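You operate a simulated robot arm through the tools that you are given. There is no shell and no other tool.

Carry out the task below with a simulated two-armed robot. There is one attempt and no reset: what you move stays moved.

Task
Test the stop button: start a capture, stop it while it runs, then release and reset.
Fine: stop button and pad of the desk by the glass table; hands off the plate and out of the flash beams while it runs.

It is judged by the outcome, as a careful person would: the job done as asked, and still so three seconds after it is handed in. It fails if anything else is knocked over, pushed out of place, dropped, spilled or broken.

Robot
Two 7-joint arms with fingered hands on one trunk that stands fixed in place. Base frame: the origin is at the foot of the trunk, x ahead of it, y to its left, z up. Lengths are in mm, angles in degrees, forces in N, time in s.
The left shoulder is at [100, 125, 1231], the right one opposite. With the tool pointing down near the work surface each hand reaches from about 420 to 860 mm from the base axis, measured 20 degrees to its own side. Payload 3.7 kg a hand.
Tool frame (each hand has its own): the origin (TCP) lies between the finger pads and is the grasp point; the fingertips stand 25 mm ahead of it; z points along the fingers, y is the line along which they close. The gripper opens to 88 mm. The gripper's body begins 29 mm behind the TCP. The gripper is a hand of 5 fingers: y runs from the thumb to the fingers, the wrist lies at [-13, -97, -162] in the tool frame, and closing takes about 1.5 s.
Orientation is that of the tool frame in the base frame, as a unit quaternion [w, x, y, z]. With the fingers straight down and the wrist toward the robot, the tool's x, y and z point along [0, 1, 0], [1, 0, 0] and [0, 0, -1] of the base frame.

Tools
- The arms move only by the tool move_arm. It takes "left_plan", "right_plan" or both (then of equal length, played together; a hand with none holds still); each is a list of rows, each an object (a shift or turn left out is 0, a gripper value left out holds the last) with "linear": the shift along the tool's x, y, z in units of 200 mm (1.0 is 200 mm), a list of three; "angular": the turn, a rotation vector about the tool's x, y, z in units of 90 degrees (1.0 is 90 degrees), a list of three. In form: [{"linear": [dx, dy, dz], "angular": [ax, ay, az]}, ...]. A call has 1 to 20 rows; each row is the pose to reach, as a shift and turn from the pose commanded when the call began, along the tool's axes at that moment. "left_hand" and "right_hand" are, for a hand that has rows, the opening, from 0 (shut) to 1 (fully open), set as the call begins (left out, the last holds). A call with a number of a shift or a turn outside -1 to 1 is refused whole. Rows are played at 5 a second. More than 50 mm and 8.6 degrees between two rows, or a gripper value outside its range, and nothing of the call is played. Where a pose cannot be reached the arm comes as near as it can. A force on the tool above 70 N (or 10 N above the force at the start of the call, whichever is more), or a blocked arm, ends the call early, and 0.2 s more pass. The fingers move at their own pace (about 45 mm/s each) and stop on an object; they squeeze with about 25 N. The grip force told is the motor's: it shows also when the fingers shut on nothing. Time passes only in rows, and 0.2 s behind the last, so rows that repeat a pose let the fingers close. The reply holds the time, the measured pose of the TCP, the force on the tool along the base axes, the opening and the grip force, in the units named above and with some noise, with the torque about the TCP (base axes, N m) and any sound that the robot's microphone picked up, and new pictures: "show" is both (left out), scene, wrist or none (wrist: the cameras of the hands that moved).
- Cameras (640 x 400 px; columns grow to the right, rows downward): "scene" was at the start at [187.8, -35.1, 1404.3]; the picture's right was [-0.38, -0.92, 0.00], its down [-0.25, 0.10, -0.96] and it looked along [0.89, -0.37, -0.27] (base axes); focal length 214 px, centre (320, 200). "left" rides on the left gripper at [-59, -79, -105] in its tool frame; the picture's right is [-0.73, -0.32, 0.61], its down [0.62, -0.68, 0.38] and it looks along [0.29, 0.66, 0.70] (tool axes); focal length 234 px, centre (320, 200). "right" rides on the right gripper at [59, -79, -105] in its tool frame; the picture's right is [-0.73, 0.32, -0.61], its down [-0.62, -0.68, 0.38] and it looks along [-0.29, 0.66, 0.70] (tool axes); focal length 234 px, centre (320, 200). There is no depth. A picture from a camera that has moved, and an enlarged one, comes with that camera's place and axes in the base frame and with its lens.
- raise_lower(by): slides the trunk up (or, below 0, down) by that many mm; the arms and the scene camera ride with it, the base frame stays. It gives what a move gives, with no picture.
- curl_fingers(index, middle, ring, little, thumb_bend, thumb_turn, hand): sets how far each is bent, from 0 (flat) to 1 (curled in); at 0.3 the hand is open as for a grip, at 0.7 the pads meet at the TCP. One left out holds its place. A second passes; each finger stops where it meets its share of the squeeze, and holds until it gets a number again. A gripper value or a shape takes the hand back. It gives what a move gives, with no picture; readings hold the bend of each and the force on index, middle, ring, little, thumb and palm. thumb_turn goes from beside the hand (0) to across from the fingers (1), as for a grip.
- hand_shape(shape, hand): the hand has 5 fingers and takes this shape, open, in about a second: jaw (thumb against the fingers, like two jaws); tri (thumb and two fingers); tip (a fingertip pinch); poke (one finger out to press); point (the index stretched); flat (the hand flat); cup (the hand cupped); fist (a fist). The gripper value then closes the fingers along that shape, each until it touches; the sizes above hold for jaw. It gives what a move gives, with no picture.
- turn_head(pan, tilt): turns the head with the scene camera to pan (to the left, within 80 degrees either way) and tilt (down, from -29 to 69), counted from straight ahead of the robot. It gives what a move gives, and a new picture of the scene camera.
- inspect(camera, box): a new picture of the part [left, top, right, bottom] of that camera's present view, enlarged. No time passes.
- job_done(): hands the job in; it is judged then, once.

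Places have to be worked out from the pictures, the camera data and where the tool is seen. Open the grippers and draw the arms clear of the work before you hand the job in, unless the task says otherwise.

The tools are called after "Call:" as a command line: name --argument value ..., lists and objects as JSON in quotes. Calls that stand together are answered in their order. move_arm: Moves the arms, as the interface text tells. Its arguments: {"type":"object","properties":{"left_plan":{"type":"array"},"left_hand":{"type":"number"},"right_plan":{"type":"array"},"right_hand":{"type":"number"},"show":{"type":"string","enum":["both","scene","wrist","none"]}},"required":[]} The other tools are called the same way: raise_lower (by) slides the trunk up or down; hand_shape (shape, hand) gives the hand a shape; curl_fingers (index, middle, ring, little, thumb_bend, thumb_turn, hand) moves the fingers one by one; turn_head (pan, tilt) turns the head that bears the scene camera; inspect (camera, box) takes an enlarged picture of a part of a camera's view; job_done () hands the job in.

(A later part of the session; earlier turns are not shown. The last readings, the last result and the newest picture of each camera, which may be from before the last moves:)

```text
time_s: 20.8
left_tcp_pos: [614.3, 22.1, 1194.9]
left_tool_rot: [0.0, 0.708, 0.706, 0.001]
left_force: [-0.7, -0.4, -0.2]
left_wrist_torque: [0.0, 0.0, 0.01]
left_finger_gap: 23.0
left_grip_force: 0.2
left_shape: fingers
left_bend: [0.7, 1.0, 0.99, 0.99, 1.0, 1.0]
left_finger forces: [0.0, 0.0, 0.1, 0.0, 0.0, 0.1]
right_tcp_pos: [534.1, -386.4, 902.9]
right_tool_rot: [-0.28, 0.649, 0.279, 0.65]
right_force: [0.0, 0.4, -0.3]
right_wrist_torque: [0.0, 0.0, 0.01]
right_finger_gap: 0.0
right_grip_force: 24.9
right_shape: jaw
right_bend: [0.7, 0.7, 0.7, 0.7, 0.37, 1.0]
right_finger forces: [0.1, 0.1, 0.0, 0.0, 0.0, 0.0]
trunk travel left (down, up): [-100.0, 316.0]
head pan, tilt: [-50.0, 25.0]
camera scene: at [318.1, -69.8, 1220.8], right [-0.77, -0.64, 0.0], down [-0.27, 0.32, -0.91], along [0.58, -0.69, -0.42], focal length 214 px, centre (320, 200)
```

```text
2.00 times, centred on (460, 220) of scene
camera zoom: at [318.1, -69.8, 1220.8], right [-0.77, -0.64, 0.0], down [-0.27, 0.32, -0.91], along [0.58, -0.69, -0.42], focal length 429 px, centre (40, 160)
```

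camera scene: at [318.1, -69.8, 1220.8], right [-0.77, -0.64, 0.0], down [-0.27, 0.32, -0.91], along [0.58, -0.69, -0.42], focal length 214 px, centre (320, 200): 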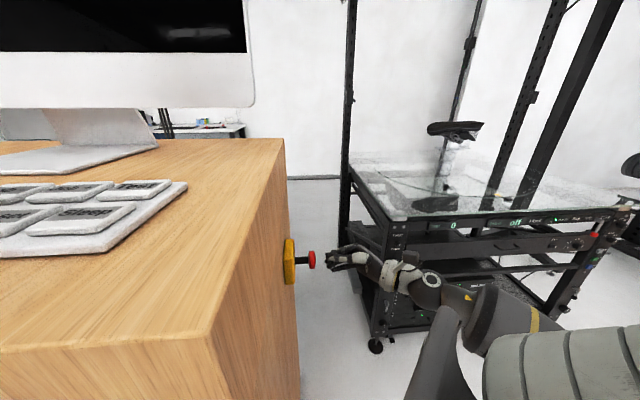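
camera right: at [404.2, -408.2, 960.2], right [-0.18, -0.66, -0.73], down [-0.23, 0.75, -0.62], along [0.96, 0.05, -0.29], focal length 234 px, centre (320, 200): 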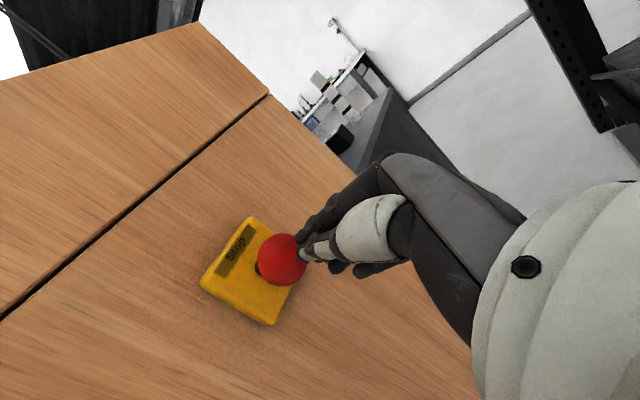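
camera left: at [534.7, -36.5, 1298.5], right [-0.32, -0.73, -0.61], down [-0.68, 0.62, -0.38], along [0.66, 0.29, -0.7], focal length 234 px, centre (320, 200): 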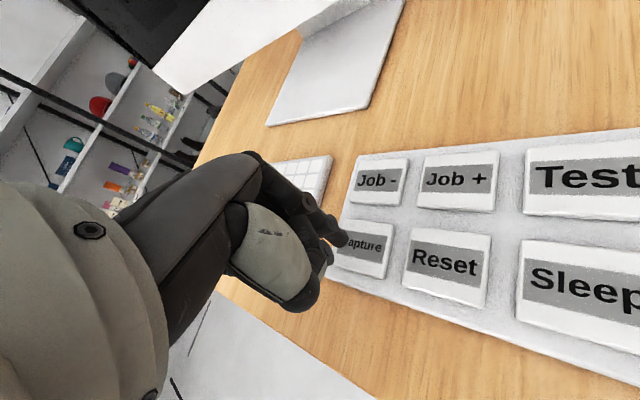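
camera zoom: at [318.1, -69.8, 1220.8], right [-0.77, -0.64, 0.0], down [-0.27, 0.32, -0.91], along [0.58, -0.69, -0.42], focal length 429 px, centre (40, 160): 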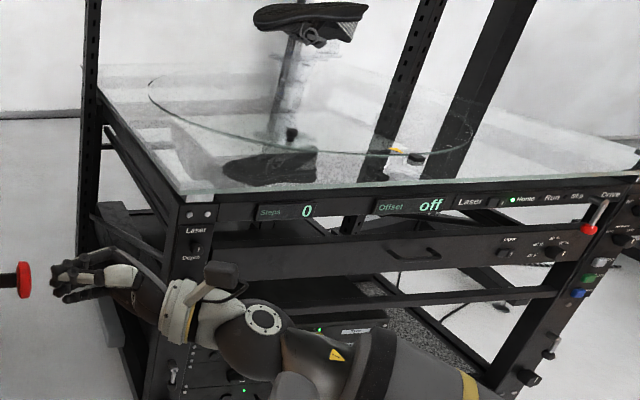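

The lamps hang above and aim at the plate, and both hands are outside their beams; the readout shows Steps 0 with the Home light on. I'll lower the left index onto Capture gently and check force and status.

Call:
move_arm --left_plan '[{"linear": [0, 0, 0.08]}, {"linear": [0, 0, 0.13]}, {"linear": [0, 0, 0.15]}, {"linear": [0, 0, 0.16]}, {"linear": [0, 0, 0.17]}]'

Call:
inspect --camera "scene" --box '[300, 120, 620, 320]'

```text
time_s: 22.0
left_tcp_pos: [615.4, 20.9, 1162.9]
left_tool_rot: [0.004, 0.707, 0.708, 0.001]
left_force: [6.6, 2.8, 20.9]
left_wrist_torque: [0.01, -0.19, 0.03]
left_finger_gap: 22.1
left_grip_force: 9.9
left_shape: fingers
left_bend: [0.7, 1.0, 0.99, 0.99, 1.0, 1.0]
left_finger forces: [19.8, 0.0, 0.0, 0.1, 0.0, 0.0]
right_tcp_pos: [533.6, -386.7, 902.8]
right_tool_rot: [-0.279, 0.648, 0.279, 0.652]
right_force: [0.9, -0.4, 0.6]
right_wrist_torque: [0.01, -0.02, 0.01]
right_finger_gap: 0.0
right_grip_force: 24.8
right_shape: jaw
right_bend: [0.7, 0.7, 0.7, 0.7, 0.37, 1.0]
right_finger forces: [0.0, 0.1, 0.1, 0.0, 0.1, 0.0]
trunk travel left (down, up): [-100.0, 316.0]
head pan, tilt: [-50.0, 25.0]
heard: click
camera scene: at [317.0, -69.4, 1221.5], right [-0.77, -0.64, 0.0], down [-0.27, 0.32, -0.91], along [0.58, -0.69, -0.42], focal length 214 px, centre (320, 200)
camera left: at [533.8, -36.9, 1267.8], right [-0.32, -0.73, -0.61], down [-0.68, 0.62, -0.39], along [0.66, 0.29, -0.69], focal length 234 px, centre (320, 200)
```

scene: 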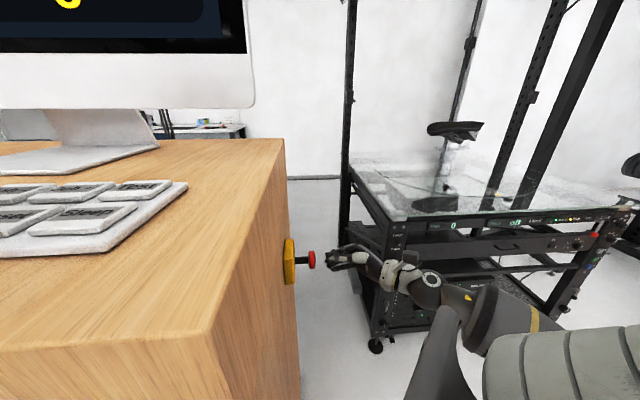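
left: 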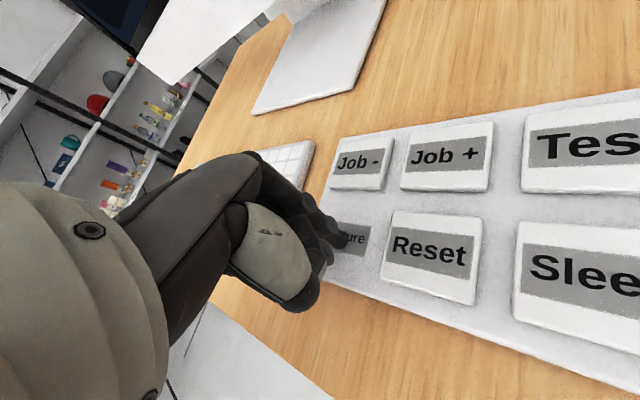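

```text
2.00 times, centred on (460, 220) of scene
camera zoom: at [317.0, -69.4, 1221.5], right [-0.77, -0.64, 0.0], down [-0.27, 0.32, -0.91], along [0.58, -0.69, -0.42], focal length 429 px, centre (40, 160)
```

zoom: 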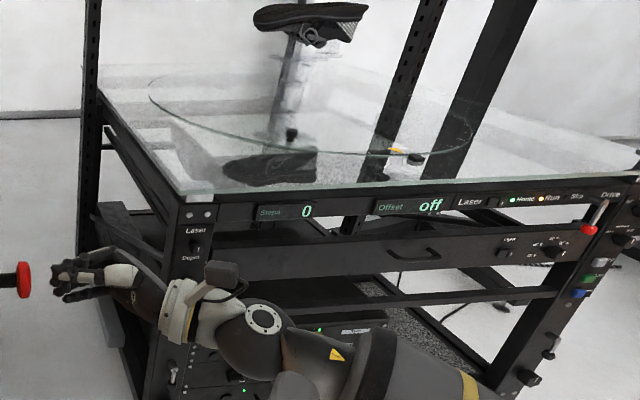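

Heard a click, the screen woke and the Run light came on amber. I'll lift the left index off the key and check that the run is under way.

Call:
move_arm --left_plan '[{"linear": [0, 0, -0.1]}, {"linear": [0, 0, -0.25]}]'

Call:
inspect --camera "scene" --box '[300, 120, 620, 320]'

```text
time_s: 22.6
left_tcp_pos: [612.8, 20.3, 1211.0]
left_tool_rot: [-0.001, 0.708, 0.707, 0.0]
left_force: [-0.7, 0.1, -0.2]
left_wrist_torque: [0.01, -0.04, 0.01]
left_finger_gap: 22.6
left_grip_force: 0.0
left_shape: fingers
left_bend: [0.7, 1.0, 0.99, 0.99, 1.0, 1.0]
left_finger forces: [0.0, 0.0, 0.0, 0.0, 0.0, 0.0]
right_tcp_pos: [534.5, -386.6, 902.5]
right_tool_rot: [-0.279, 0.649, 0.279, 0.651]
right_force: [0.3, -0.3, 0.7]
right_wrist_torque: [0.02, 0.0, 0.01]
right_finger_gap: 0.0
right_grip_force: 24.9
right_shape: jaw
right_bend: [0.7, 0.7, 0.7, 0.7, 0.37, 1.0]
right_finger forces: [0.1, 0.0, 0.0, 0.0, 0.0, 0.0]
trunk travel left (down, up): [-100.0, 316.0]
head pan, tilt: [-50.0, 25.0]
camera scene: at [317.6, -69.9, 1221.0], right [-0.77, -0.64, 0.0], down [-0.27, 0.32, -0.91], along [0.58, -0.69, -0.42], focal length 214 px, centre (320, 200)
camera left: at [533.4, -37.7, 1315.9], right [-0.32, -0.73, -0.61], down [-0.68, 0.62, -0.38], along [0.66, 0.29, -0.7], focal length 234 px, centre (320, 200)
```

scene: 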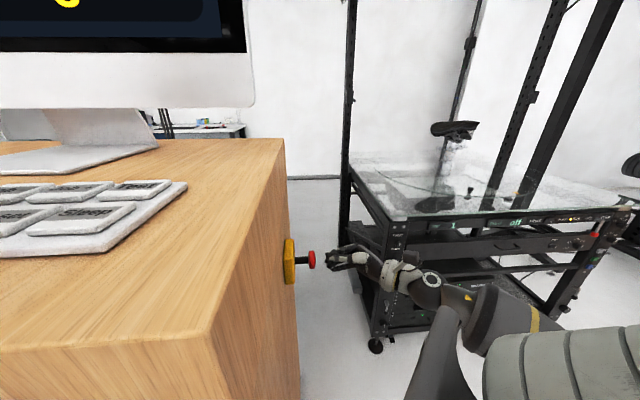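
left: 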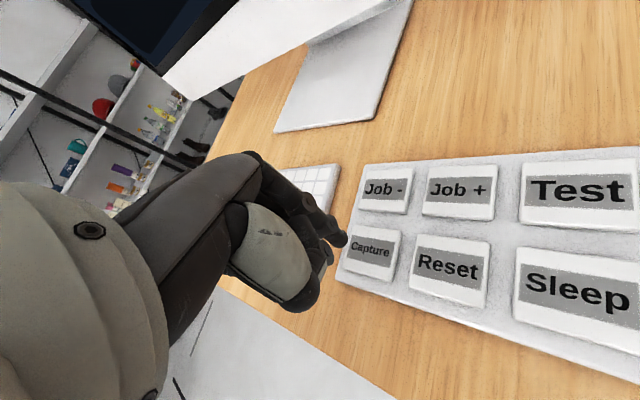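

```text
2.00 times, centred on (460, 220) of scene
camera zoom: at [317.6, -69.9, 1221.0], right [-0.77, -0.64, 0.0], down [-0.27, 0.32, -0.91], along [0.58, -0.69, -0.42], focal length 429 px, centre (40, 160)
```

zoom: 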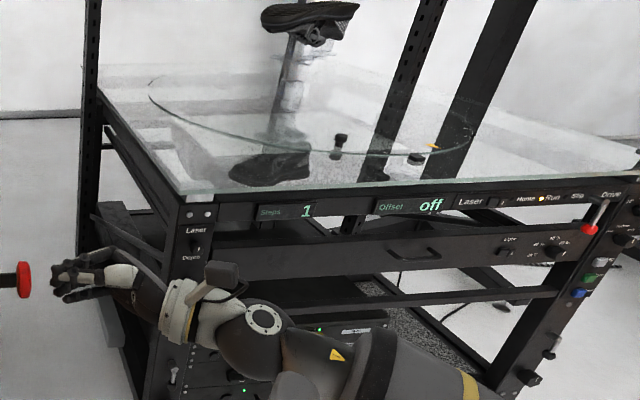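

The plate has begun turning and Steps reads 1, so the capture is running. Now I push the stop cap with the right hand.

Call:
move_arm --right_plan '[{"linear": [0, 0, 0.1]}, {"linear": [0, 0, 0.14]}, {"linear": [0, 0, 0.17]}, {"linear": [0, 0, 0.19]}, {"linear": [0, 0, 0.21]}]'

Call:
inspect --camera "scene" --box '[300, 120, 620, 320]'

Call:
inspect --camera "right" --box '[200, 180, 360, 280]'

```text
time_s: 23.8
left_tcp_pos: [613.4, 17.7, 1211.8]
left_tool_rot: [-0.001, 0.708, 0.707, 0.001]
left_force: [-0.7, -0.8, -0.8]
left_wrist_torque: [-0.04, -0.04, 0.0]
left_finger_gap: 22.6
left_grip_force: 0.1
left_shape: fingers
left_bend: [0.7, 1.0, 0.99, 0.99, 1.0, 1.0]
left_finger forces: [0.1, 0.1, 0.0, 0.0, 0.0, 0.0]
right_tcp_pos: [562.0, -361.6, 900.1]
right_tool_rot: [-0.277, 0.65, 0.275, 0.652]
right_force: [-13.5, -20.0, -3.6]
right_wrist_torque: [-0.16, 0.07, -0.15]
right_finger_gap: 0.2
right_grip_force: 24.9
right_shape: jaw
right_bend: [0.7, 0.7, 0.7, 0.7, 0.38, 1.0]
right_finger forces: [0.0, 24.6, 0.0, 0.1, 0.0, 0.0]
right hand out of reach, approached as far as the arm can: row 4
trunk travel left (down, up): [-100.0, 316.0]
head pan, tilt: [-50.0, 25.0]
camera scene: at [317.3, -72.7, 1220.8], right [-0.77, -0.64, 0.0], down [-0.27, 0.33, -0.91], along [0.58, -0.69, -0.42], focal length 214 px, centre (320, 200)
camera right: at [431.6, -382.0, 958.1], right [-0.19, -0.66, -0.73], down [-0.22, 0.75, -0.62], along [0.96, 0.05, -0.29], focal length 234 px, centre (320, 200)
```

scene: 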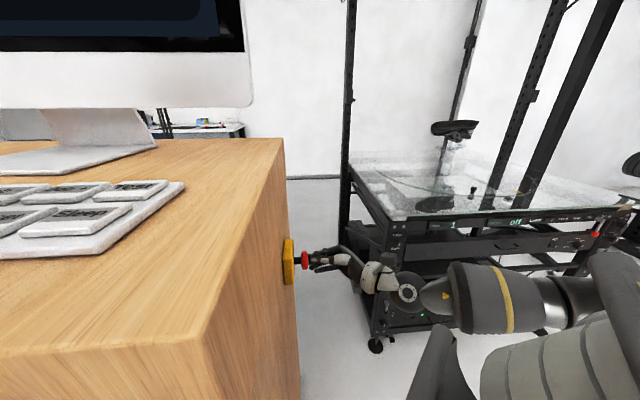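
right: 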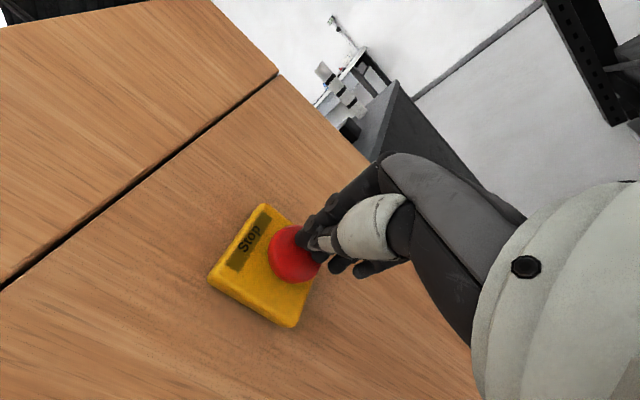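

```text
2.00 times, centred on (460, 220) of scene
camera zoom: at [317.3, -72.7, 1220.8], right [-0.77, -0.64, 0.0], down [-0.27, 0.33, -0.91], along [0.58, -0.69, -0.42], focal length 429 px, centre (40, 160)
```

zoom: 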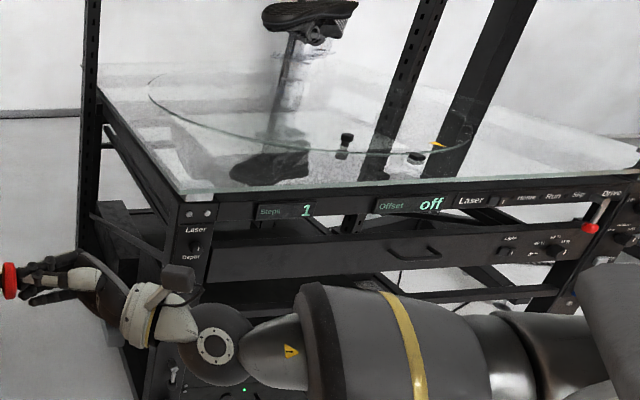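

```text
4.00 times, centred on (280, 230) of right
camera zoom: at [431.6, -382.0, 958.1], right [-0.19, -0.66, -0.73], down [-0.22, 0.75, -0.62], along [0.96, 0.05, -0.29], focal length 937 px, centre (480, 80)
```

zoom: 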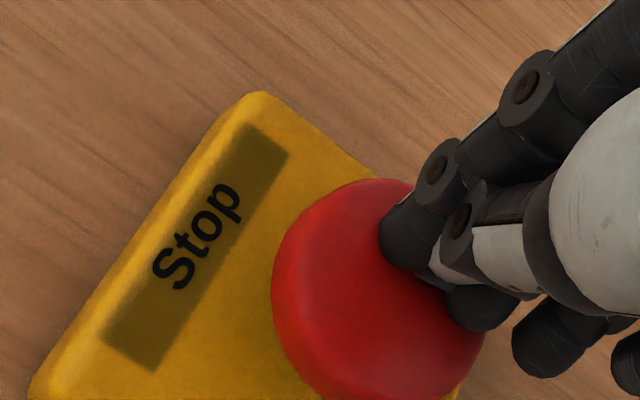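

The cap moved in with 24 N and the Run light went out. While holding, I'll look at the monitor to confirm that the stop registered.

Call:
turn_head --pan -10 --tilt 0

Call:
inspect --camera "right" --box '[200, 180, 360, 280]'

```text
time_s: 24.9
left_tcp_pos: [612.5, 16.7, 1212.7]
left_tool_rot: [-0.001, 0.708, 0.707, 0.001]
left_force: [0.5, -0.2, -1.0]
left_wrist_torque: [0.03, 0.01, -0.01]
left_finger_gap: 22.8
left_grip_force: 0.1
left_shape: fingers
left_bend: [0.7, 1.0, 0.99, 0.99, 1.0, 1.0]
left_finger forces: [0.1, 0.0, 0.0, 0.0, 0.1, 0.0]
right_tcp_pos: [562.1, -361.2, 899.7]
right_tool_rot: [-0.279, 0.65, 0.276, 0.651]
right_force: [-16.2, -29.3, -5.2]
right_wrist_torque: [-0.15, 0.09, -0.25]
right_finger_gap: 0.0
right_grip_force: 24.9
right_shape: jaw
right_bend: [0.7, 0.7, 0.7, 0.7, 0.38, 1.0]
right_finger forces: [24.8, 24.5, 0.0, 0.0, 0.0, 0.0]
trunk travel left (down, up): [-100.0, 316.0]
head pan, tilt: [-10.0, 0.0]
camera scene: at [346.2, -18.3, 1261.5], right [-0.17, -0.98, 0.0], down [0.0, 0.0, -1.0], along [0.98, -0.17, 0.0], focal length 214 px, centre (320, 200)
```

scene: 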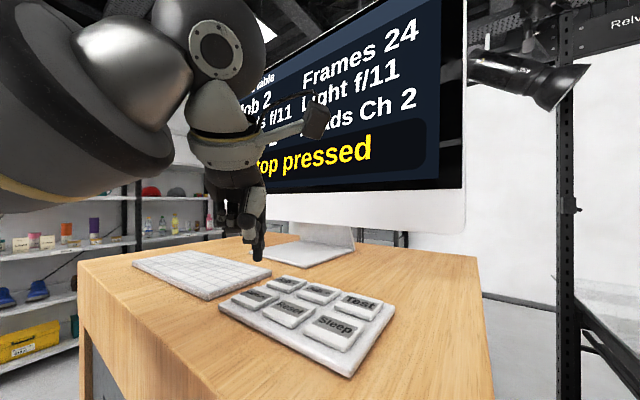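

```text
4.00 times, centred on (280, 230) of right
camera zoom: at [431.7, -382.0, 958.4], right [-0.19, -0.66, -0.73], down [-0.23, 0.75, -0.62], along [0.96, 0.05, -0.29], focal length 937 px, centre (480, 80)
```

zoom: 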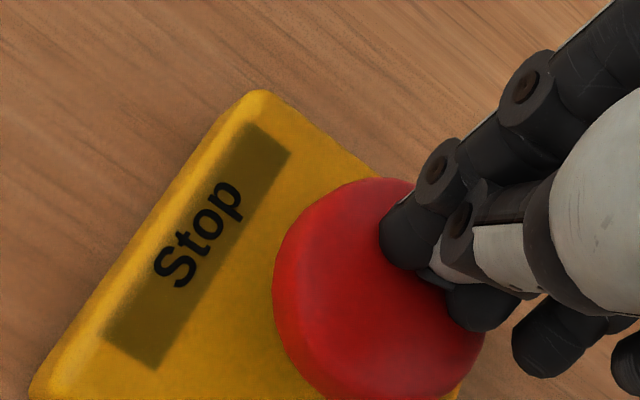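

The monitor reads "Stop pressed". Now I'll draw the right hand back 50 mm, and look at how the cap sits (whether it latched).

Call:
move_arm --right_plan '[{"linear": [0, 0, -0.08]}, {"linear": [0, 0, -0.16]}, {"linear": [0, 0, -0.25]}]' --show "both"

Call:
turn_head --pan -45 --tilt 28

Call:
inspect --camera "right" --box '[200, 200, 360, 300]'

Call:
inspect --camera "scene" --box '[260, 180, 420, 280]'

```text
time_s: 25.7
left_tcp_pos: [613.7, 21.0, 1211.7]
left_tool_rot: [0.001, 0.707, 0.707, 0.0]
left_force: [-0.4, 0.0, -0.7]
left_wrist_torque: [0.02, 0.02, 0.03]
left_finger_gap: 22.4
left_grip_force: 0.0
left_shape: fingers
left_bend: [0.7, 1.0, 0.99, 0.99, 1.0, 1.0]
left_finger forces: [0.0, 0.1, 0.0, 0.0, 0.0, 0.0]
right_tcp_pos: [525.8, -393.6, 900.5]
right_tool_rot: [-0.279, 0.649, 0.279, 0.65]
right_force: [-0.1, -0.3, 0.3]
right_wrist_torque: [0.01, 0.0, 0.02]
right_finger_gap: 0.0
right_grip_force: 24.7
right_shape: jaw
right_bend: [0.7, 0.7, 0.7, 0.7, 0.38, 1.0]
right_finger forces: [0.0, 0.0, 0.0, 0.1, 0.0, 0.0]
trunk travel left (down, up): [-100.0, 316.0]
head pan, tilt: [-10.0, 0.0]
camera scene: at [347.3, -15.0, 1261.3], right [-0.17, -0.98, 0.0], down [0.0, 0.0, -1.0], along [0.98, -0.17, 0.0], focal length 214 px, centre (320, 200)
camera right: at [396.3, -414.8, 959.3], right [-0.18, -0.66, -0.73], down [-0.23, 0.75, -0.62], along [0.96, 0.05, -0.29], focal length 234 px, centre (320, 200)
```

scene: 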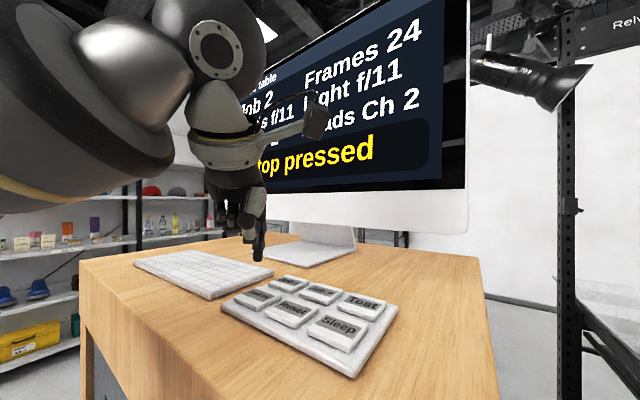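
right: 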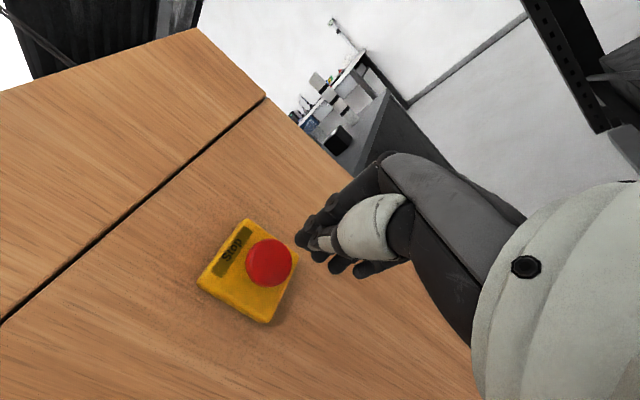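

```text
time_s: 26.7
left_tcp_pos: [614.8, 20.4, 1210.5]
left_tool_rot: [0.0, 0.707, 0.707, 0.0]
left_force: [-0.2, 0.7, -0.4]
left_wrist_torque: [-0.02, -0.03, 0.0]
left_finger_gap: 22.4
left_grip_force: 0.1
left_shape: fingers
left_bend: [0.7, 1.0, 0.99, 0.99, 1.0, 1.0]
left_finger forces: [0.0, 0.0, 0.1, 0.1, 0.0, 0.0]
right_tcp_pos: [525.4, -394.0, 901.8]
right_tool_rot: [-0.28, 0.649, 0.279, 0.651]
right_force: [-1.0, 1.2, -0.5]
right_wrist_torque: [0.0, 0.02, -0.01]
right_finger_gap: 0.4
right_grip_force: 25.5
right_shape: jaw
right_bend: [0.7, 0.7, 0.7, 0.7, 0.38, 1.0]
right_finger forces: [0.1, 0.0, 0.1, 0.1, 0.2, 0.0]
trunk travel left (down, up): [-100.0, 316.0]
head pan, tilt: [-45.0, 28.0]
camera scene: at [323.5, -63.6, 1216.0], right [-0.71, -0.71, 0.0], down [-0.33, 0.33, -0.88], along [0.63, -0.62, -0.47], focal length 214 px, centre (320, 200)
```

scene: 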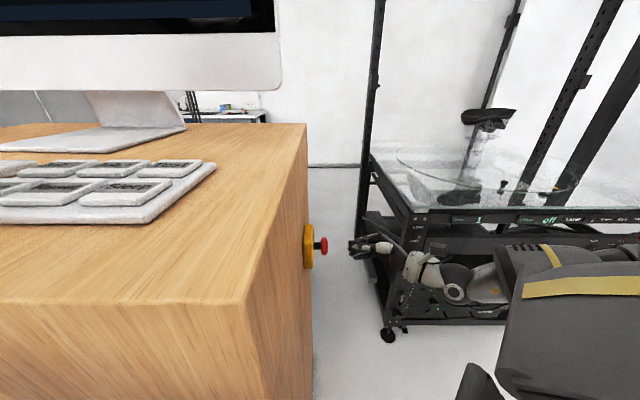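

```text
4.00 times, centred on (280, 250) of right
camera zoom: at [396.6, -414.8, 959.1], right [-0.18, -0.66, -0.73], down [-0.23, 0.75, -0.62], along [0.96, 0.05, -0.29], focal length 937 px, centre (480, 0)
```

zoom: 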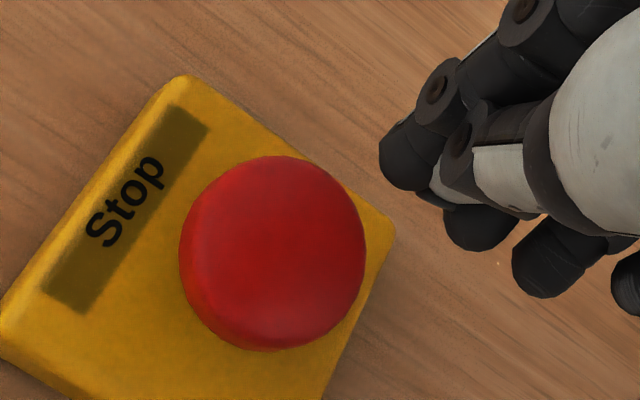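

```text
4.00 times, centred on (340, 230) of scene
camera zoom: at [323.5, -63.6, 1216.0], right [-0.71, -0.71, 0.0], down [-0.33, 0.33, -0.88], along [0.63, -0.62, -0.47], focal length 858 px, centre (240, 80)
```

zoom: 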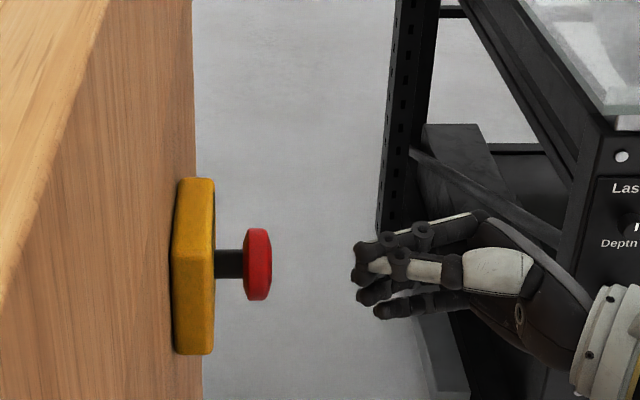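

The cap stays latched in (now around (583, -335, 900)), with the monitor still saying stop pressed. I'll switch the right hand to the tri shape to grip the cap rim with thumb and two fingers.

Call:
hand_shape --hand "right" --shape "tri"

Call:
inspect --camera "right" --box '[160, 120, 480, 320]'

Call:
inspect --camera "scene" --box '[260, 180, 420, 280]'

```text
time_s: 27.6
left_tcp_pos: [614.2, 20.9, 1211.5]
left_tool_rot: [0.0, 0.707, 0.707, 0.001]
left_force: [0.8, 0.4, -0.1]
left_wrist_torque: [-0.01, 0.02, -0.02]
left_finger_gap: 22.9
left_grip_force: 0.1
left_shape: fingers
left_bend: [0.7, 1.0, 0.99, 0.99, 1.0, 1.0]
left_finger forces: [0.1, 0.1, 0.1, 0.0, 0.1, 0.0]
right_tcp_pos: [526.3, -393.1, 900.4]
right_tool_rot: [-0.279, 0.649, 0.279, 0.651]
right_force: [0.0, -0.8, -0.2]
right_wrist_torque: [-0.04, 0.0, 0.01]
right_finger_gap: 87.6
right_grip_force: 0.0
right_shape: tri
right_bend: [0.3, 0.3, 0.99, 0.99, 0.3, 0.98]
right_finger forces: [0.0, 0.0, 0.1, 0.0, 0.0, 0.0]
trunk travel left (down, up): [-100.0, 316.0]
head pan, tilt: [-45.0, 28.0]
```

```text
2.00 times, centred on (320, 220) of right
camera zoom: at [396.5, -414.8, 959.1], right [-0.18, -0.66, -0.73], down [-0.23, 0.75, -0.62], along [0.96, 0.05, -0.29], focal length 468 px, centre (320, 160)
```

zoom: 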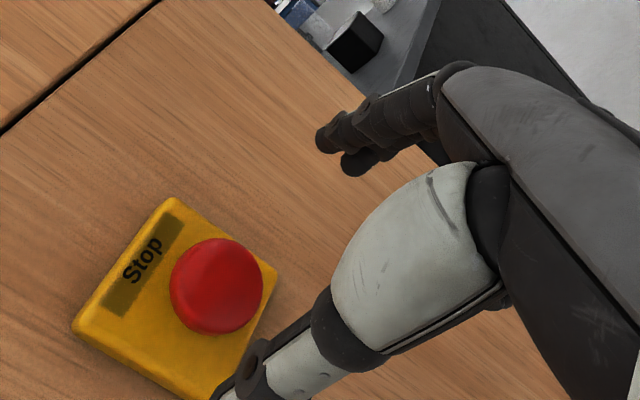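

```text
4.00 times, centred on (340, 230) of scene
camera zoom: at [323.5, -63.6, 1216.0], right [-0.71, -0.71, 0.0], down [-0.33, 0.33, -0.88], along [0.62, -0.62, -0.47], focal length 858 px, centre (240, 80)
```

zoom: 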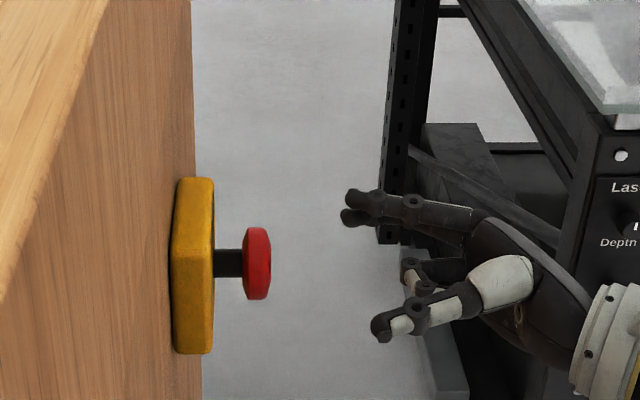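

The open tri grip is centred on the cap, with about 82 mm to go to its face. I'll advance 64 mm and look before closing.

Call:
move_arm --right_plan '[{"linear": [0, -0.002, 0.08]}, {"linear": [0, -0.004, 0.16]}, {"linear": [0, -0.006, 0.24]}, {"linear": [0, -0.008, 0.3]}, {"linear": [0, -0.008, 0.32]}]'

Call:
inspect --camera "scene" --box '[260, 180, 420, 280]'

Call:
inspect --camera "right" --box '[160, 120, 480, 320]'

```text
time_s: 28.8
left_tcp_pos: [614.6, 21.3, 1210.8]
left_tool_rot: [0.0, 0.707, 0.707, 0.0]
left_force: [-0.3, 0.4, 0.2]
left_wrist_torque: [-0.02, -0.02, 0.01]
left_finger_gap: 22.4
left_grip_force: 0.0
left_shape: fingers
left_bend: [0.7, 1.0, 0.99, 0.99, 1.0, 1.0]
left_finger forces: [0.1, 0.1, 0.0, 0.1, 0.0, 0.1]
right_tcp_pos: [570.5, -345.6, 900.9]
right_tool_rot: [-0.28, 0.649, 0.279, 0.65]
right_force: [0.5, -0.7, 0.5]
right_wrist_torque: [-0.01, 0.02, -0.01]
right_finger_gap: 87.6
right_grip_force: 0.0
right_shape: tri
right_bend: [0.3, 0.3, 0.99, 0.99, 0.3, 0.98]
right_finger forces: [0.0, 0.0, 0.0, 0.0, 0.0, 0.1]
trunk travel left (down, up): [-100.0, 316.0]
head pan, tilt: [-45.0, 28.0]
camera scene: at [323.5, -63.6, 1215.9], right [-0.71, -0.71, 0.0], down [-0.33, 0.33, -0.88], along [0.62, -0.62, -0.47], focal length 214 px, centre (320, 200)
camera right: at [440.8, -367.7, 960.1], right [-0.18, -0.66, -0.73], down [-0.23, 0.75, -0.62], along [0.96, 0.05, -0.29], focal length 234 px, centre (320, 200)
```

scene: 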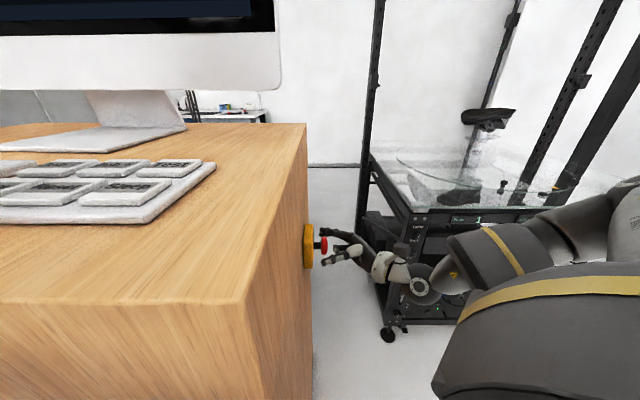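
right: 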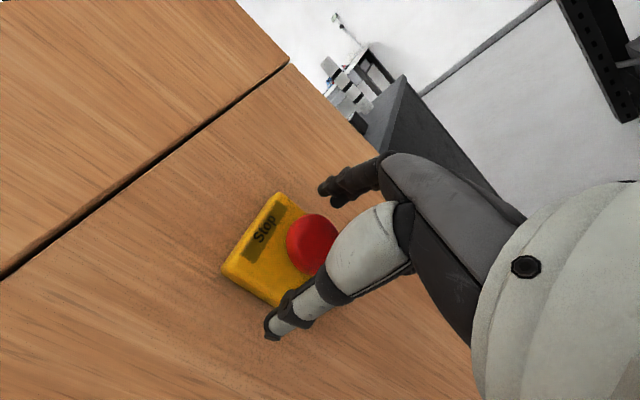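

```text
4.00 times, centred on (340, 230) of scene
camera zoom: at [323.5, -63.6, 1215.9], right [-0.71, -0.71, 0.0], down [-0.33, 0.33, -0.88], along [0.62, -0.62, -0.47], focal length 858 px, centre (240, 80)
```

zoom: 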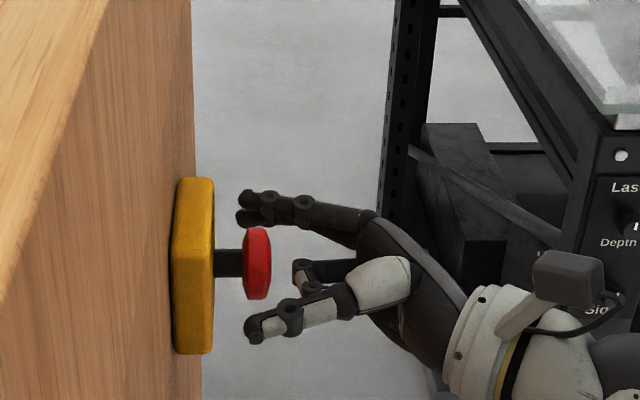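

```text
2.00 times, centred on (320, 220) of right
camera zoom: at [440.8, -367.7, 960.1], right [-0.18, -0.66, -0.73], down [-0.23, 0.75, -0.62], along [0.96, 0.05, -0.29], focal length 468 px, centre (320, 160)
```

zoom: 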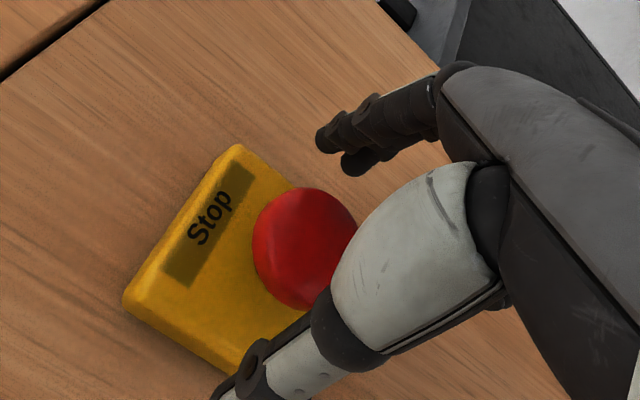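

The cap is between the open fingers, with clearance from the plate and the curled fingers. I'll advance 8 mm more and close on the rim.

Call:
move_arm --right_plan '[{"linear": [0, 0, 0.04]}, {"linear": [0, 0, 0.04]}]' --show "none"

Call:
move_arm --right_plan '[{"linear": [0, 0, 0]}, {"linear": [0, 0, 0]}, {"linear": [0, 0, 0]}, {"linear": [0, 0, 0]}, {"linear": [0, 0, 0]}, {"linear": [0, 0, 0]}, {"linear": [0, 0, 0]}]' --right_hand 0

Call:
inspect --camera "scene" --box '[260, 180, 420, 280]'

Call:
inspect --camera "right" --box '[220, 160, 380, 260]'

```text
time_s: 29.4
left_tcp_pos: [614.2, 20.2, 1210.8]
left_tool_rot: [0.0, 0.707, 0.707, 0.0]
left_force: [0.2, -0.5, -0.9]
left_wrist_torque: [0.0, -0.01, -0.03]
left_finger_gap: 22.4
left_grip_force: 0.0
left_shape: fingers
left_bend: [0.7, 1.0, 0.99, 0.99, 1.0, 1.0]
left_finger forces: [0.1, 0.0, 0.0, 0.0, 0.0, 0.0]
right_tcp_pos: [576.3, -340.1, 901.3]
right_tool_rot: [-0.28, 0.649, 0.279, 0.65]
right_force: [-0.7, -0.7, 0.2]
right_wrist_torque: [0.0, 0.04, 0.0]
right_finger_gap: 87.6
right_grip_force: 0.1
right_shape: tri
right_bend: [0.3, 0.3, 0.99, 0.99, 0.3, 0.98]
right_finger forces: [0.0, 0.0, 0.1, 0.1, 0.0, 0.0]
trunk travel left (down, up): [-100.0, 316.0]
head pan, tilt: [-45.0, 28.0]
```

```text
time_s: 31.0
left_tcp_pos: [614.8, 21.4, 1211.6]
left_tool_rot: [0.0, 0.707, 0.707, 0.0]
left_force: [0.8, -0.5, 0.3]
left_wrist_torque: [0.02, -0.02, -0.01]
left_finger_gap: 22.4
left_grip_force: 0.1
left_shape: fingers
left_bend: [0.7, 1.0, 0.99, 0.99, 1.0, 1.0]
left_finger forces: [0.1, 0.0, 0.1, 0.1, 0.0, 0.0]
right_tcp_pos: [576.9, -339.5, 901.2]
right_tool_rot: [-0.28, 0.649, 0.278, 0.65]
right_force: [1.5, 6.1, 1.1]
right_wrist_torque: [-0.01, -0.01, -0.09]
right_finger_gap: 25.3
right_grip_force: 25.2
right_shape: tri
right_bend: [0.75, 0.6, 1.0, 1.0, 0.76, 1.0]
right_finger forces: [10.0, 9.5, 0.0, 0.0, 23.0, 0.0]
trunk travel left (down, up): [-100.0, 316.0]
head pan, tilt: [-45.0, 28.0]
camera scene: at [323.6, -62.9, 1216.0], right [-0.71, -0.71, 0.0], down [-0.33, 0.33, -0.88], along [0.62, -0.62, -0.47], focal length 214 px, centre (320, 200)
camera right: at [446.5, -361.3, 960.5], right [-0.18, -0.66, -0.73], down [-0.23, 0.75, -0.62], along [0.96, 0.05, -0.29], focal length 234 px, centre (320, 200)
```

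scene: 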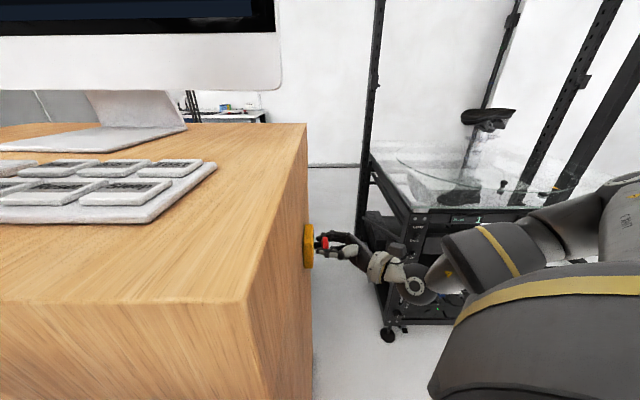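
right: 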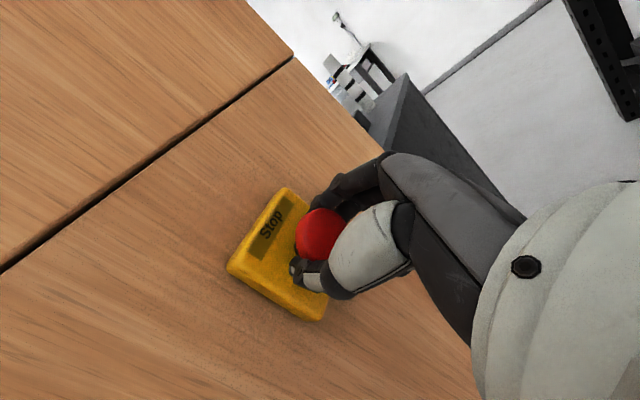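

```text
4.00 times, centred on (340, 230) of scene
camera zoom: at [323.6, -62.9, 1216.0], right [-0.71, -0.71, 0.0], down [-0.33, 0.33, -0.88], along [0.62, -0.62, -0.47], focal length 858 px, centre (240, 80)
```

zoom: 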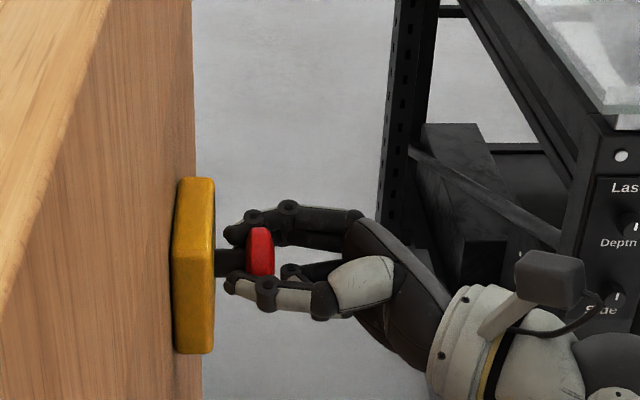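

```text
4.00 times, centred on (300, 210) of right
camera zoom: at [446.5, -361.3, 960.5], right [-0.18, -0.66, -0.73], down [-0.23, 0.75, -0.62], along [0.96, 0.05, -0.29], focal length 937 px, centre (400, 160)
```

zoom: 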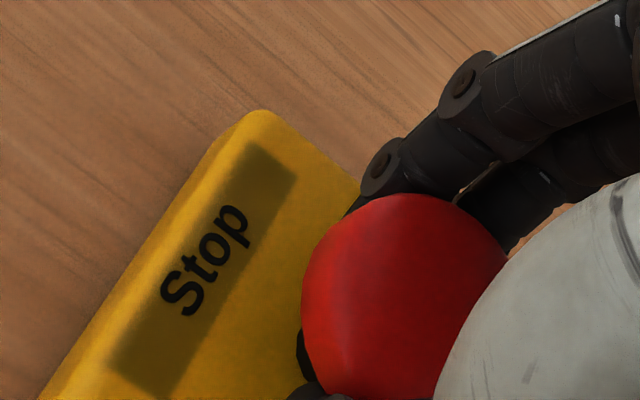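

The thumb and two fingers are hooked around the cap, gripping at 25 N. I'll try a gentle pull straight out, watching the force.

Call:
move_arm --right_plan '[{"linear": [0, 0, -0.01]}, {"linear": [0, 0, -0.02]}, {"linear": [0, 0, -0.03]}, {"linear": [0, 0, -0.04]}, {"linear": [0, 0, -0.05]}]'

Call:
inspect --camera "scene" --box '[260, 180, 420, 280]'

```text
time_s: 32.2
left_tcp_pos: [613.9, 19.6, 1211.9]
left_tool_rot: [0.0, 0.707, 0.707, 0.0]
left_force: [0.2, 0.1, 0.5]
left_wrist_torque: [0.01, 0.01, 0.0]
left_finger_gap: 22.6
left_grip_force: 0.1
left_shape: fingers
left_bend: [0.7, 1.0, 0.99, 0.99, 1.0, 1.0]
left_finger forces: [0.0, 0.0, 0.0, 0.0, 0.1, 0.0]
right_tcp_pos: [570.0, -347.8, 903.5]
right_tool_rot: [-0.279, 0.649, 0.278, 0.651]
right_force: [-3.1, 0.9, 0.5]
right_wrist_torque: [-0.03, 0.01, -0.16]
right_finger_gap: 26.2
right_grip_force: 24.7
right_shape: tri
right_bend: [0.75, 0.6, 1.0, 1.0, 0.76, 1.0]
right_finger forces: [10.1, 11.3, 0.0, 0.0, 22.0, 0.0]
trunk travel left (down, up): [-100.0, 316.0]
head pan, tilt: [-45.0, 28.0]
camera scene: at [323.1, -63.5, 1216.1], right [-0.71, -0.71, 0.0], down [-0.33, 0.33, -0.88], along [0.62, -0.62, -0.47], focal length 214 px, centre (320, 200)
camera right: at [438.6, -369.1, 960.5], right [-0.18, -0.66, -0.73], down [-0.23, 0.75, -0.62], along [0.96, 0.05, -0.29], focal length 234 px, centre (320, 200)
```

scene: 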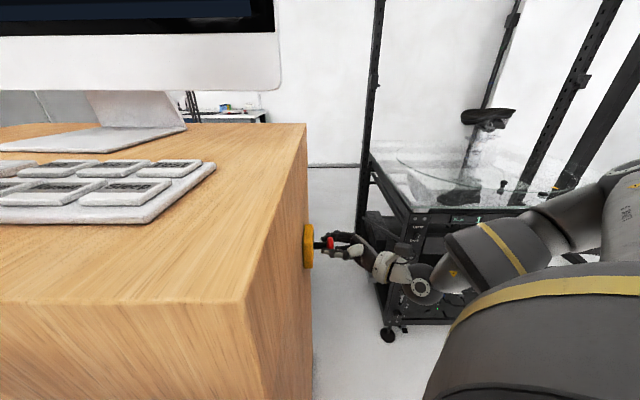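
right: 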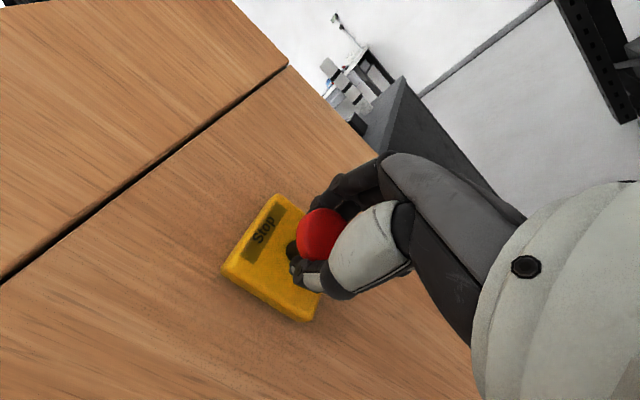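

```text
4.00 times, centred on (340, 230) of scene
camera zoom: at [323.1, -63.5, 1216.1], right [-0.71, -0.71, 0.0], down [-0.33, 0.33, -0.88], along [0.62, -0.62, -0.47], focal length 858 px, centre (240, 80)
```

zoom: 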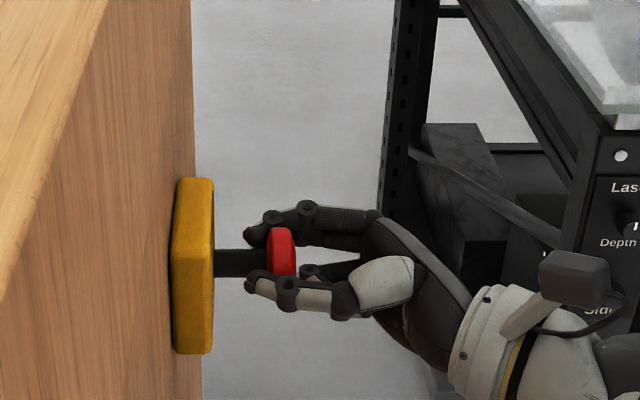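

The cap slid out about 11 mm with hardly any force. I'll look at the monitor to see whether it counts as released.

Call:
turn_head --pan -10 --tilt 0

```text
time_s: 33.2
left_tcp_pos: [613.6, 22.2, 1211.5]
left_tool_rot: [0.0, 0.707, 0.707, 0.0]
left_force: [-0.1, 0.3, -0.2]
left_wrist_torque: [-0.01, -0.01, 0.02]
left_finger_gap: 22.3
left_grip_force: 0.0
left_shape: fingers
left_bend: [0.7, 1.0, 0.99, 0.99, 1.0, 1.0]
left_finger forces: [0.1, 0.0, 0.0, 0.0, 0.0, 0.0]
right_tcp_pos: [570.3, -348.3, 902.7]
right_tool_rot: [-0.28, 0.649, 0.278, 0.65]
right_force: [-3.2, -0.6, -0.5]
right_wrist_torque: [-0.03, 0.01, -0.16]
right_finger_gap: 26.4
right_grip_force: 24.9
right_shape: tri
right_bend: [0.75, 0.6, 1.0, 1.0, 0.76, 1.0]
right_finger forces: [10.2, 12.0, 0.1, 0.0, 21.9, 0.0]
trunk travel left (down, up): [-100.0, 316.0]
head pan, tilt: [-10.0, 0.0]
camera scene: at [347.2, -15.0, 1261.2], right [-0.17, -0.98, 0.0], down [0.0, 0.0, -1.0], along [0.98, -0.17, 0.0], focal length 214 px, centre (320, 200)
```

scene: 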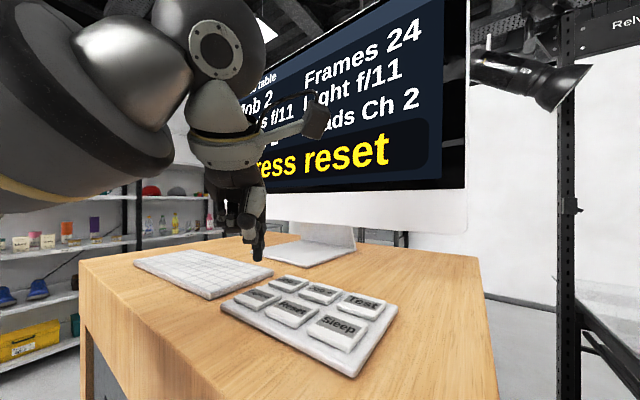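

The monitor now says "Press reset". I'll open the right hand, then draw it straight back from the cap.

Call:
move_arm --right_plan '[{"linear": [0, 0, 0]}, {"linear": [0, 0, 0]}, {"linear": [0, 0, 0]}, {"linear": [0, 0, 0]}, {"linear": [0, 0, 0]}, {"linear": [0, 0, 0]}]' --right_hand 1 --show "wrist"

Call:
move_arm --right_plan '[{"linear": [0, 0, -0.1]}, {"linear": [0, 0, -0.25]}, {"linear": [0, 0, -0.4]}, {"linear": [0, 0, -0.55]}]'

```text
time_s: 34.6
left_tcp_pos: [614.8, 19.7, 1211.8]
left_tool_rot: [0.0, 0.707, 0.707, 0.0]
left_force: [-0.4, 0.7, -0.3]
left_wrist_torque: [0.01, -0.01, -0.01]
left_finger_gap: 22.3
left_grip_force: 0.0
left_shape: fingers
left_bend: [0.7, 1.0, 0.99, 0.99, 1.0, 1.0]
left_finger forces: [0.0, 0.1, 0.0, 0.0, 0.0, 0.1]
right_tcp_pos: [568.6, -346.9, 900.8]
right_tool_rot: [-0.28, 0.649, 0.28, 0.65]
right_force: [-0.3, -0.1, 0.2]
right_wrist_torque: [-0.01, 0.01, 0.0]
right_finger_gap: 87.5
right_grip_force: 0.0
right_shape: tri
right_bend: [0.3, 0.3, 0.99, 0.99, 0.3, 0.98]
right_finger forces: [0.1, 0.0, 0.1, 0.1, 0.0, 0.0]
trunk travel left (down, up): [-100.0, 316.0]
head pan, tilt: [-10.0, 0.0]
camera right: at [438.9, -369.0, 960.4], right [-0.18, -0.66, -0.73], down [-0.23, 0.75, -0.62], along [0.96, 0.05, -0.29], focal length 234 px, centre (320, 200)
```

right: 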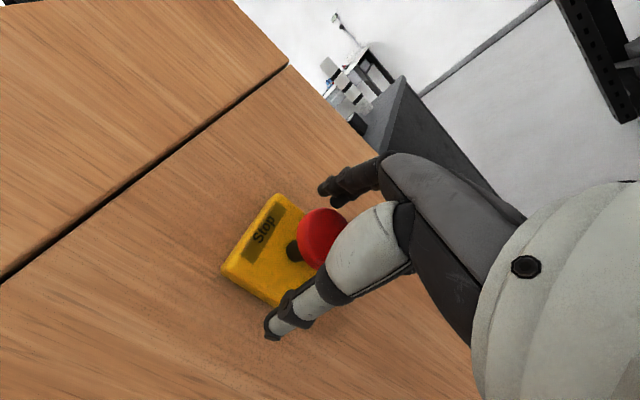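

```text
time_s: 35.6
left_tcp_pos: [613.1, 21.2, 1212.0]
left_tool_rot: [0.0, 0.707, 0.707, 0.0]
left_force: [-0.8, -0.2, 0.2]
left_wrist_torque: [-0.03, 0.03, -0.03]
left_finger_gap: 22.6
left_grip_force: 0.0
left_shape: fingers
left_bend: [0.7, 1.0, 0.99, 0.99, 1.0, 1.0]
left_finger forces: [0.1, 0.1, 0.0, 0.0, 0.0, 0.1]
right_tcp_pos: [491.3, -428.1, 900.7]
right_tool_rot: [-0.28, 0.649, 0.278, 0.65]
right_force: [-0.2, -0.3, 0.7]
right_wrist_torque: [-0.01, -0.01, -0.01]
right_finger_gap: 87.6
right_grip_force: 0.0
right_shape: tri
right_bend: [0.3, 0.3, 0.99, 0.99, 0.3, 0.98]
right_finger forces: [0.0, 0.0, 0.0, 0.0, 0.1, 0.0]
trunk travel left (down, up): [-100.0, 316.0]
head pan, tilt: [-10.0, 0.0]
camera scene: at [347.5, -14.7, 1261.2], right [-0.17, -0.98, 0.0], down [0.0, 0.0, -1.0], along [0.98, -0.17, 0.0], focal length 214 px, centre (320, 200)
camera right: at [361.8, -448.4, 960.0], right [-0.18, -0.66, -0.73], down [-0.23, 0.75, -0.62], along [0.96, 0.05, -0.29], focal length 234 px, centre (320, 200)
```

scene: 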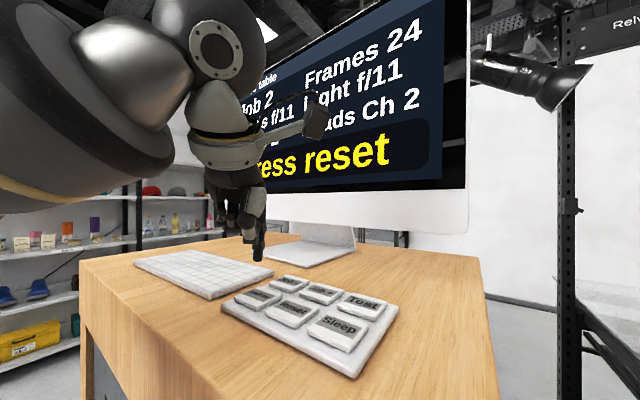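
right: 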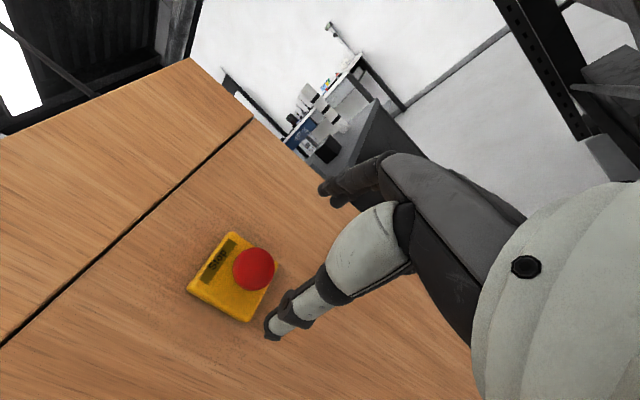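

The cap stands out again and the right hand is clear. Now I'll shift the left index over the Reset key at about (577, -27).

Call:
move_arm --left_plan '[{"linear": [-0.1, -0.1, 0]}, {"linear": [-0.2, -0.195, 0.05]}, {"linear": [-0.2, -0.195, 0.09]}]'

Call:
inspect --camera "left" --box '[280, 160, 480, 285]'

```text
time_s: 36.4
left_tcp_pos: [574.7, -18.9, 1193.1]
left_tool_rot: [0.001, 0.707, 0.707, 0.0]
left_force: [-0.3, -0.2, -0.6]
left_wrist_torque: [0.01, -0.02, 0.0]
left_finger_gap: 22.5
left_grip_force: 0.0
left_shape: fingers
left_bend: [0.7, 1.0, 0.99, 0.99, 1.0, 1.0]
left_finger forces: [0.0, 0.0, 0.0, 0.0, 0.0, 0.0]
right_tcp_pos: [492.6, -425.6, 901.2]
right_tool_rot: [-0.28, 0.649, 0.279, 0.65]
right_force: [0.2, -0.6, 0.6]
right_wrist_torque: [0.04, -0.01, -0.01]
right_finger_gap: 87.6
right_grip_force: 0.1
right_shape: tri
right_bend: [0.3, 0.3, 0.99, 0.99, 0.3, 0.98]
right_finger forces: [0.0, 0.0, 0.0, 0.0, 0.0, 0.1]
trunk travel left (down, up): [-100.0, 316.0]
head pan, tilt: [-10.0, 0.0]
camera scene: at [347.8, -14.6, 1261.0], right [-0.17, -0.98, 0.0], down [0.0, 0.0, -1.0], along [0.98, -0.17, 0.0], focal length 214 px, centre (320, 200)
camera left: at [494.5, -77.6, 1298.3], right [-0.32, -0.73, -0.61], down [-0.68, 0.62, -0.38], along [0.66, 0.29, -0.7], focal length 234 px, centre (320, 200)
```

scene: 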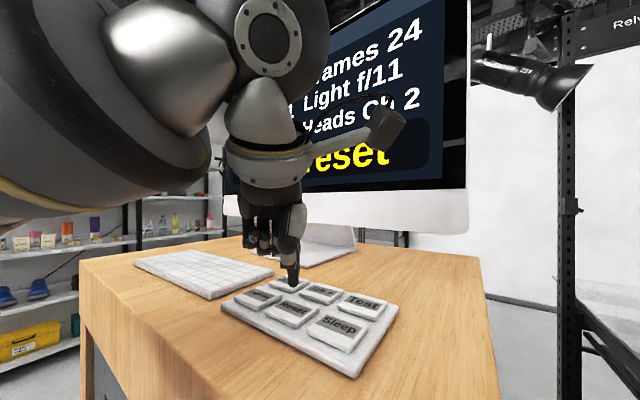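
left: 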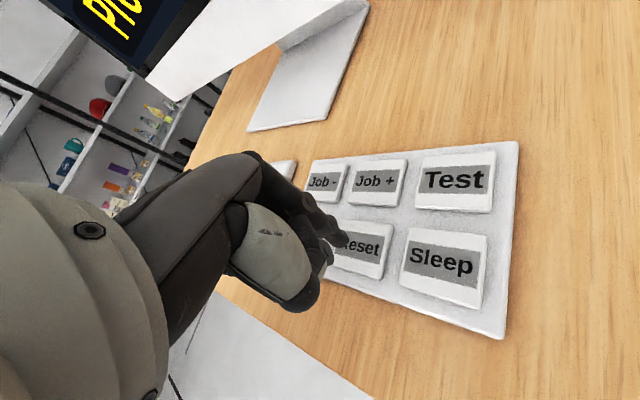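

```text
3.20 times, centred on (380, 222) of left
camera zoom: at [494.5, -77.6, 1298.3], right [-0.32, -0.73, -0.61], down [-0.68, 0.62, -0.38], along [0.66, 0.29, -0.7], focal length 749 px, centre (128, 128)
```

zoom: 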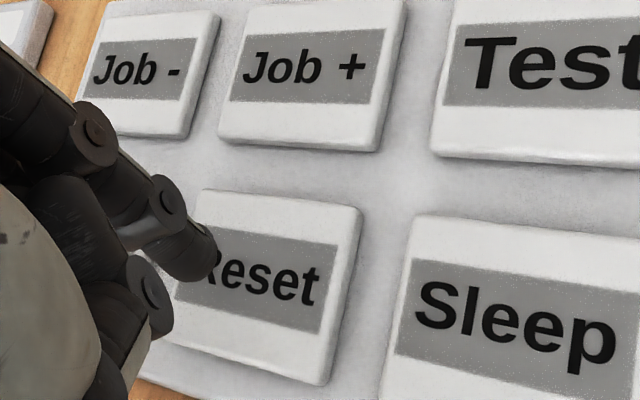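

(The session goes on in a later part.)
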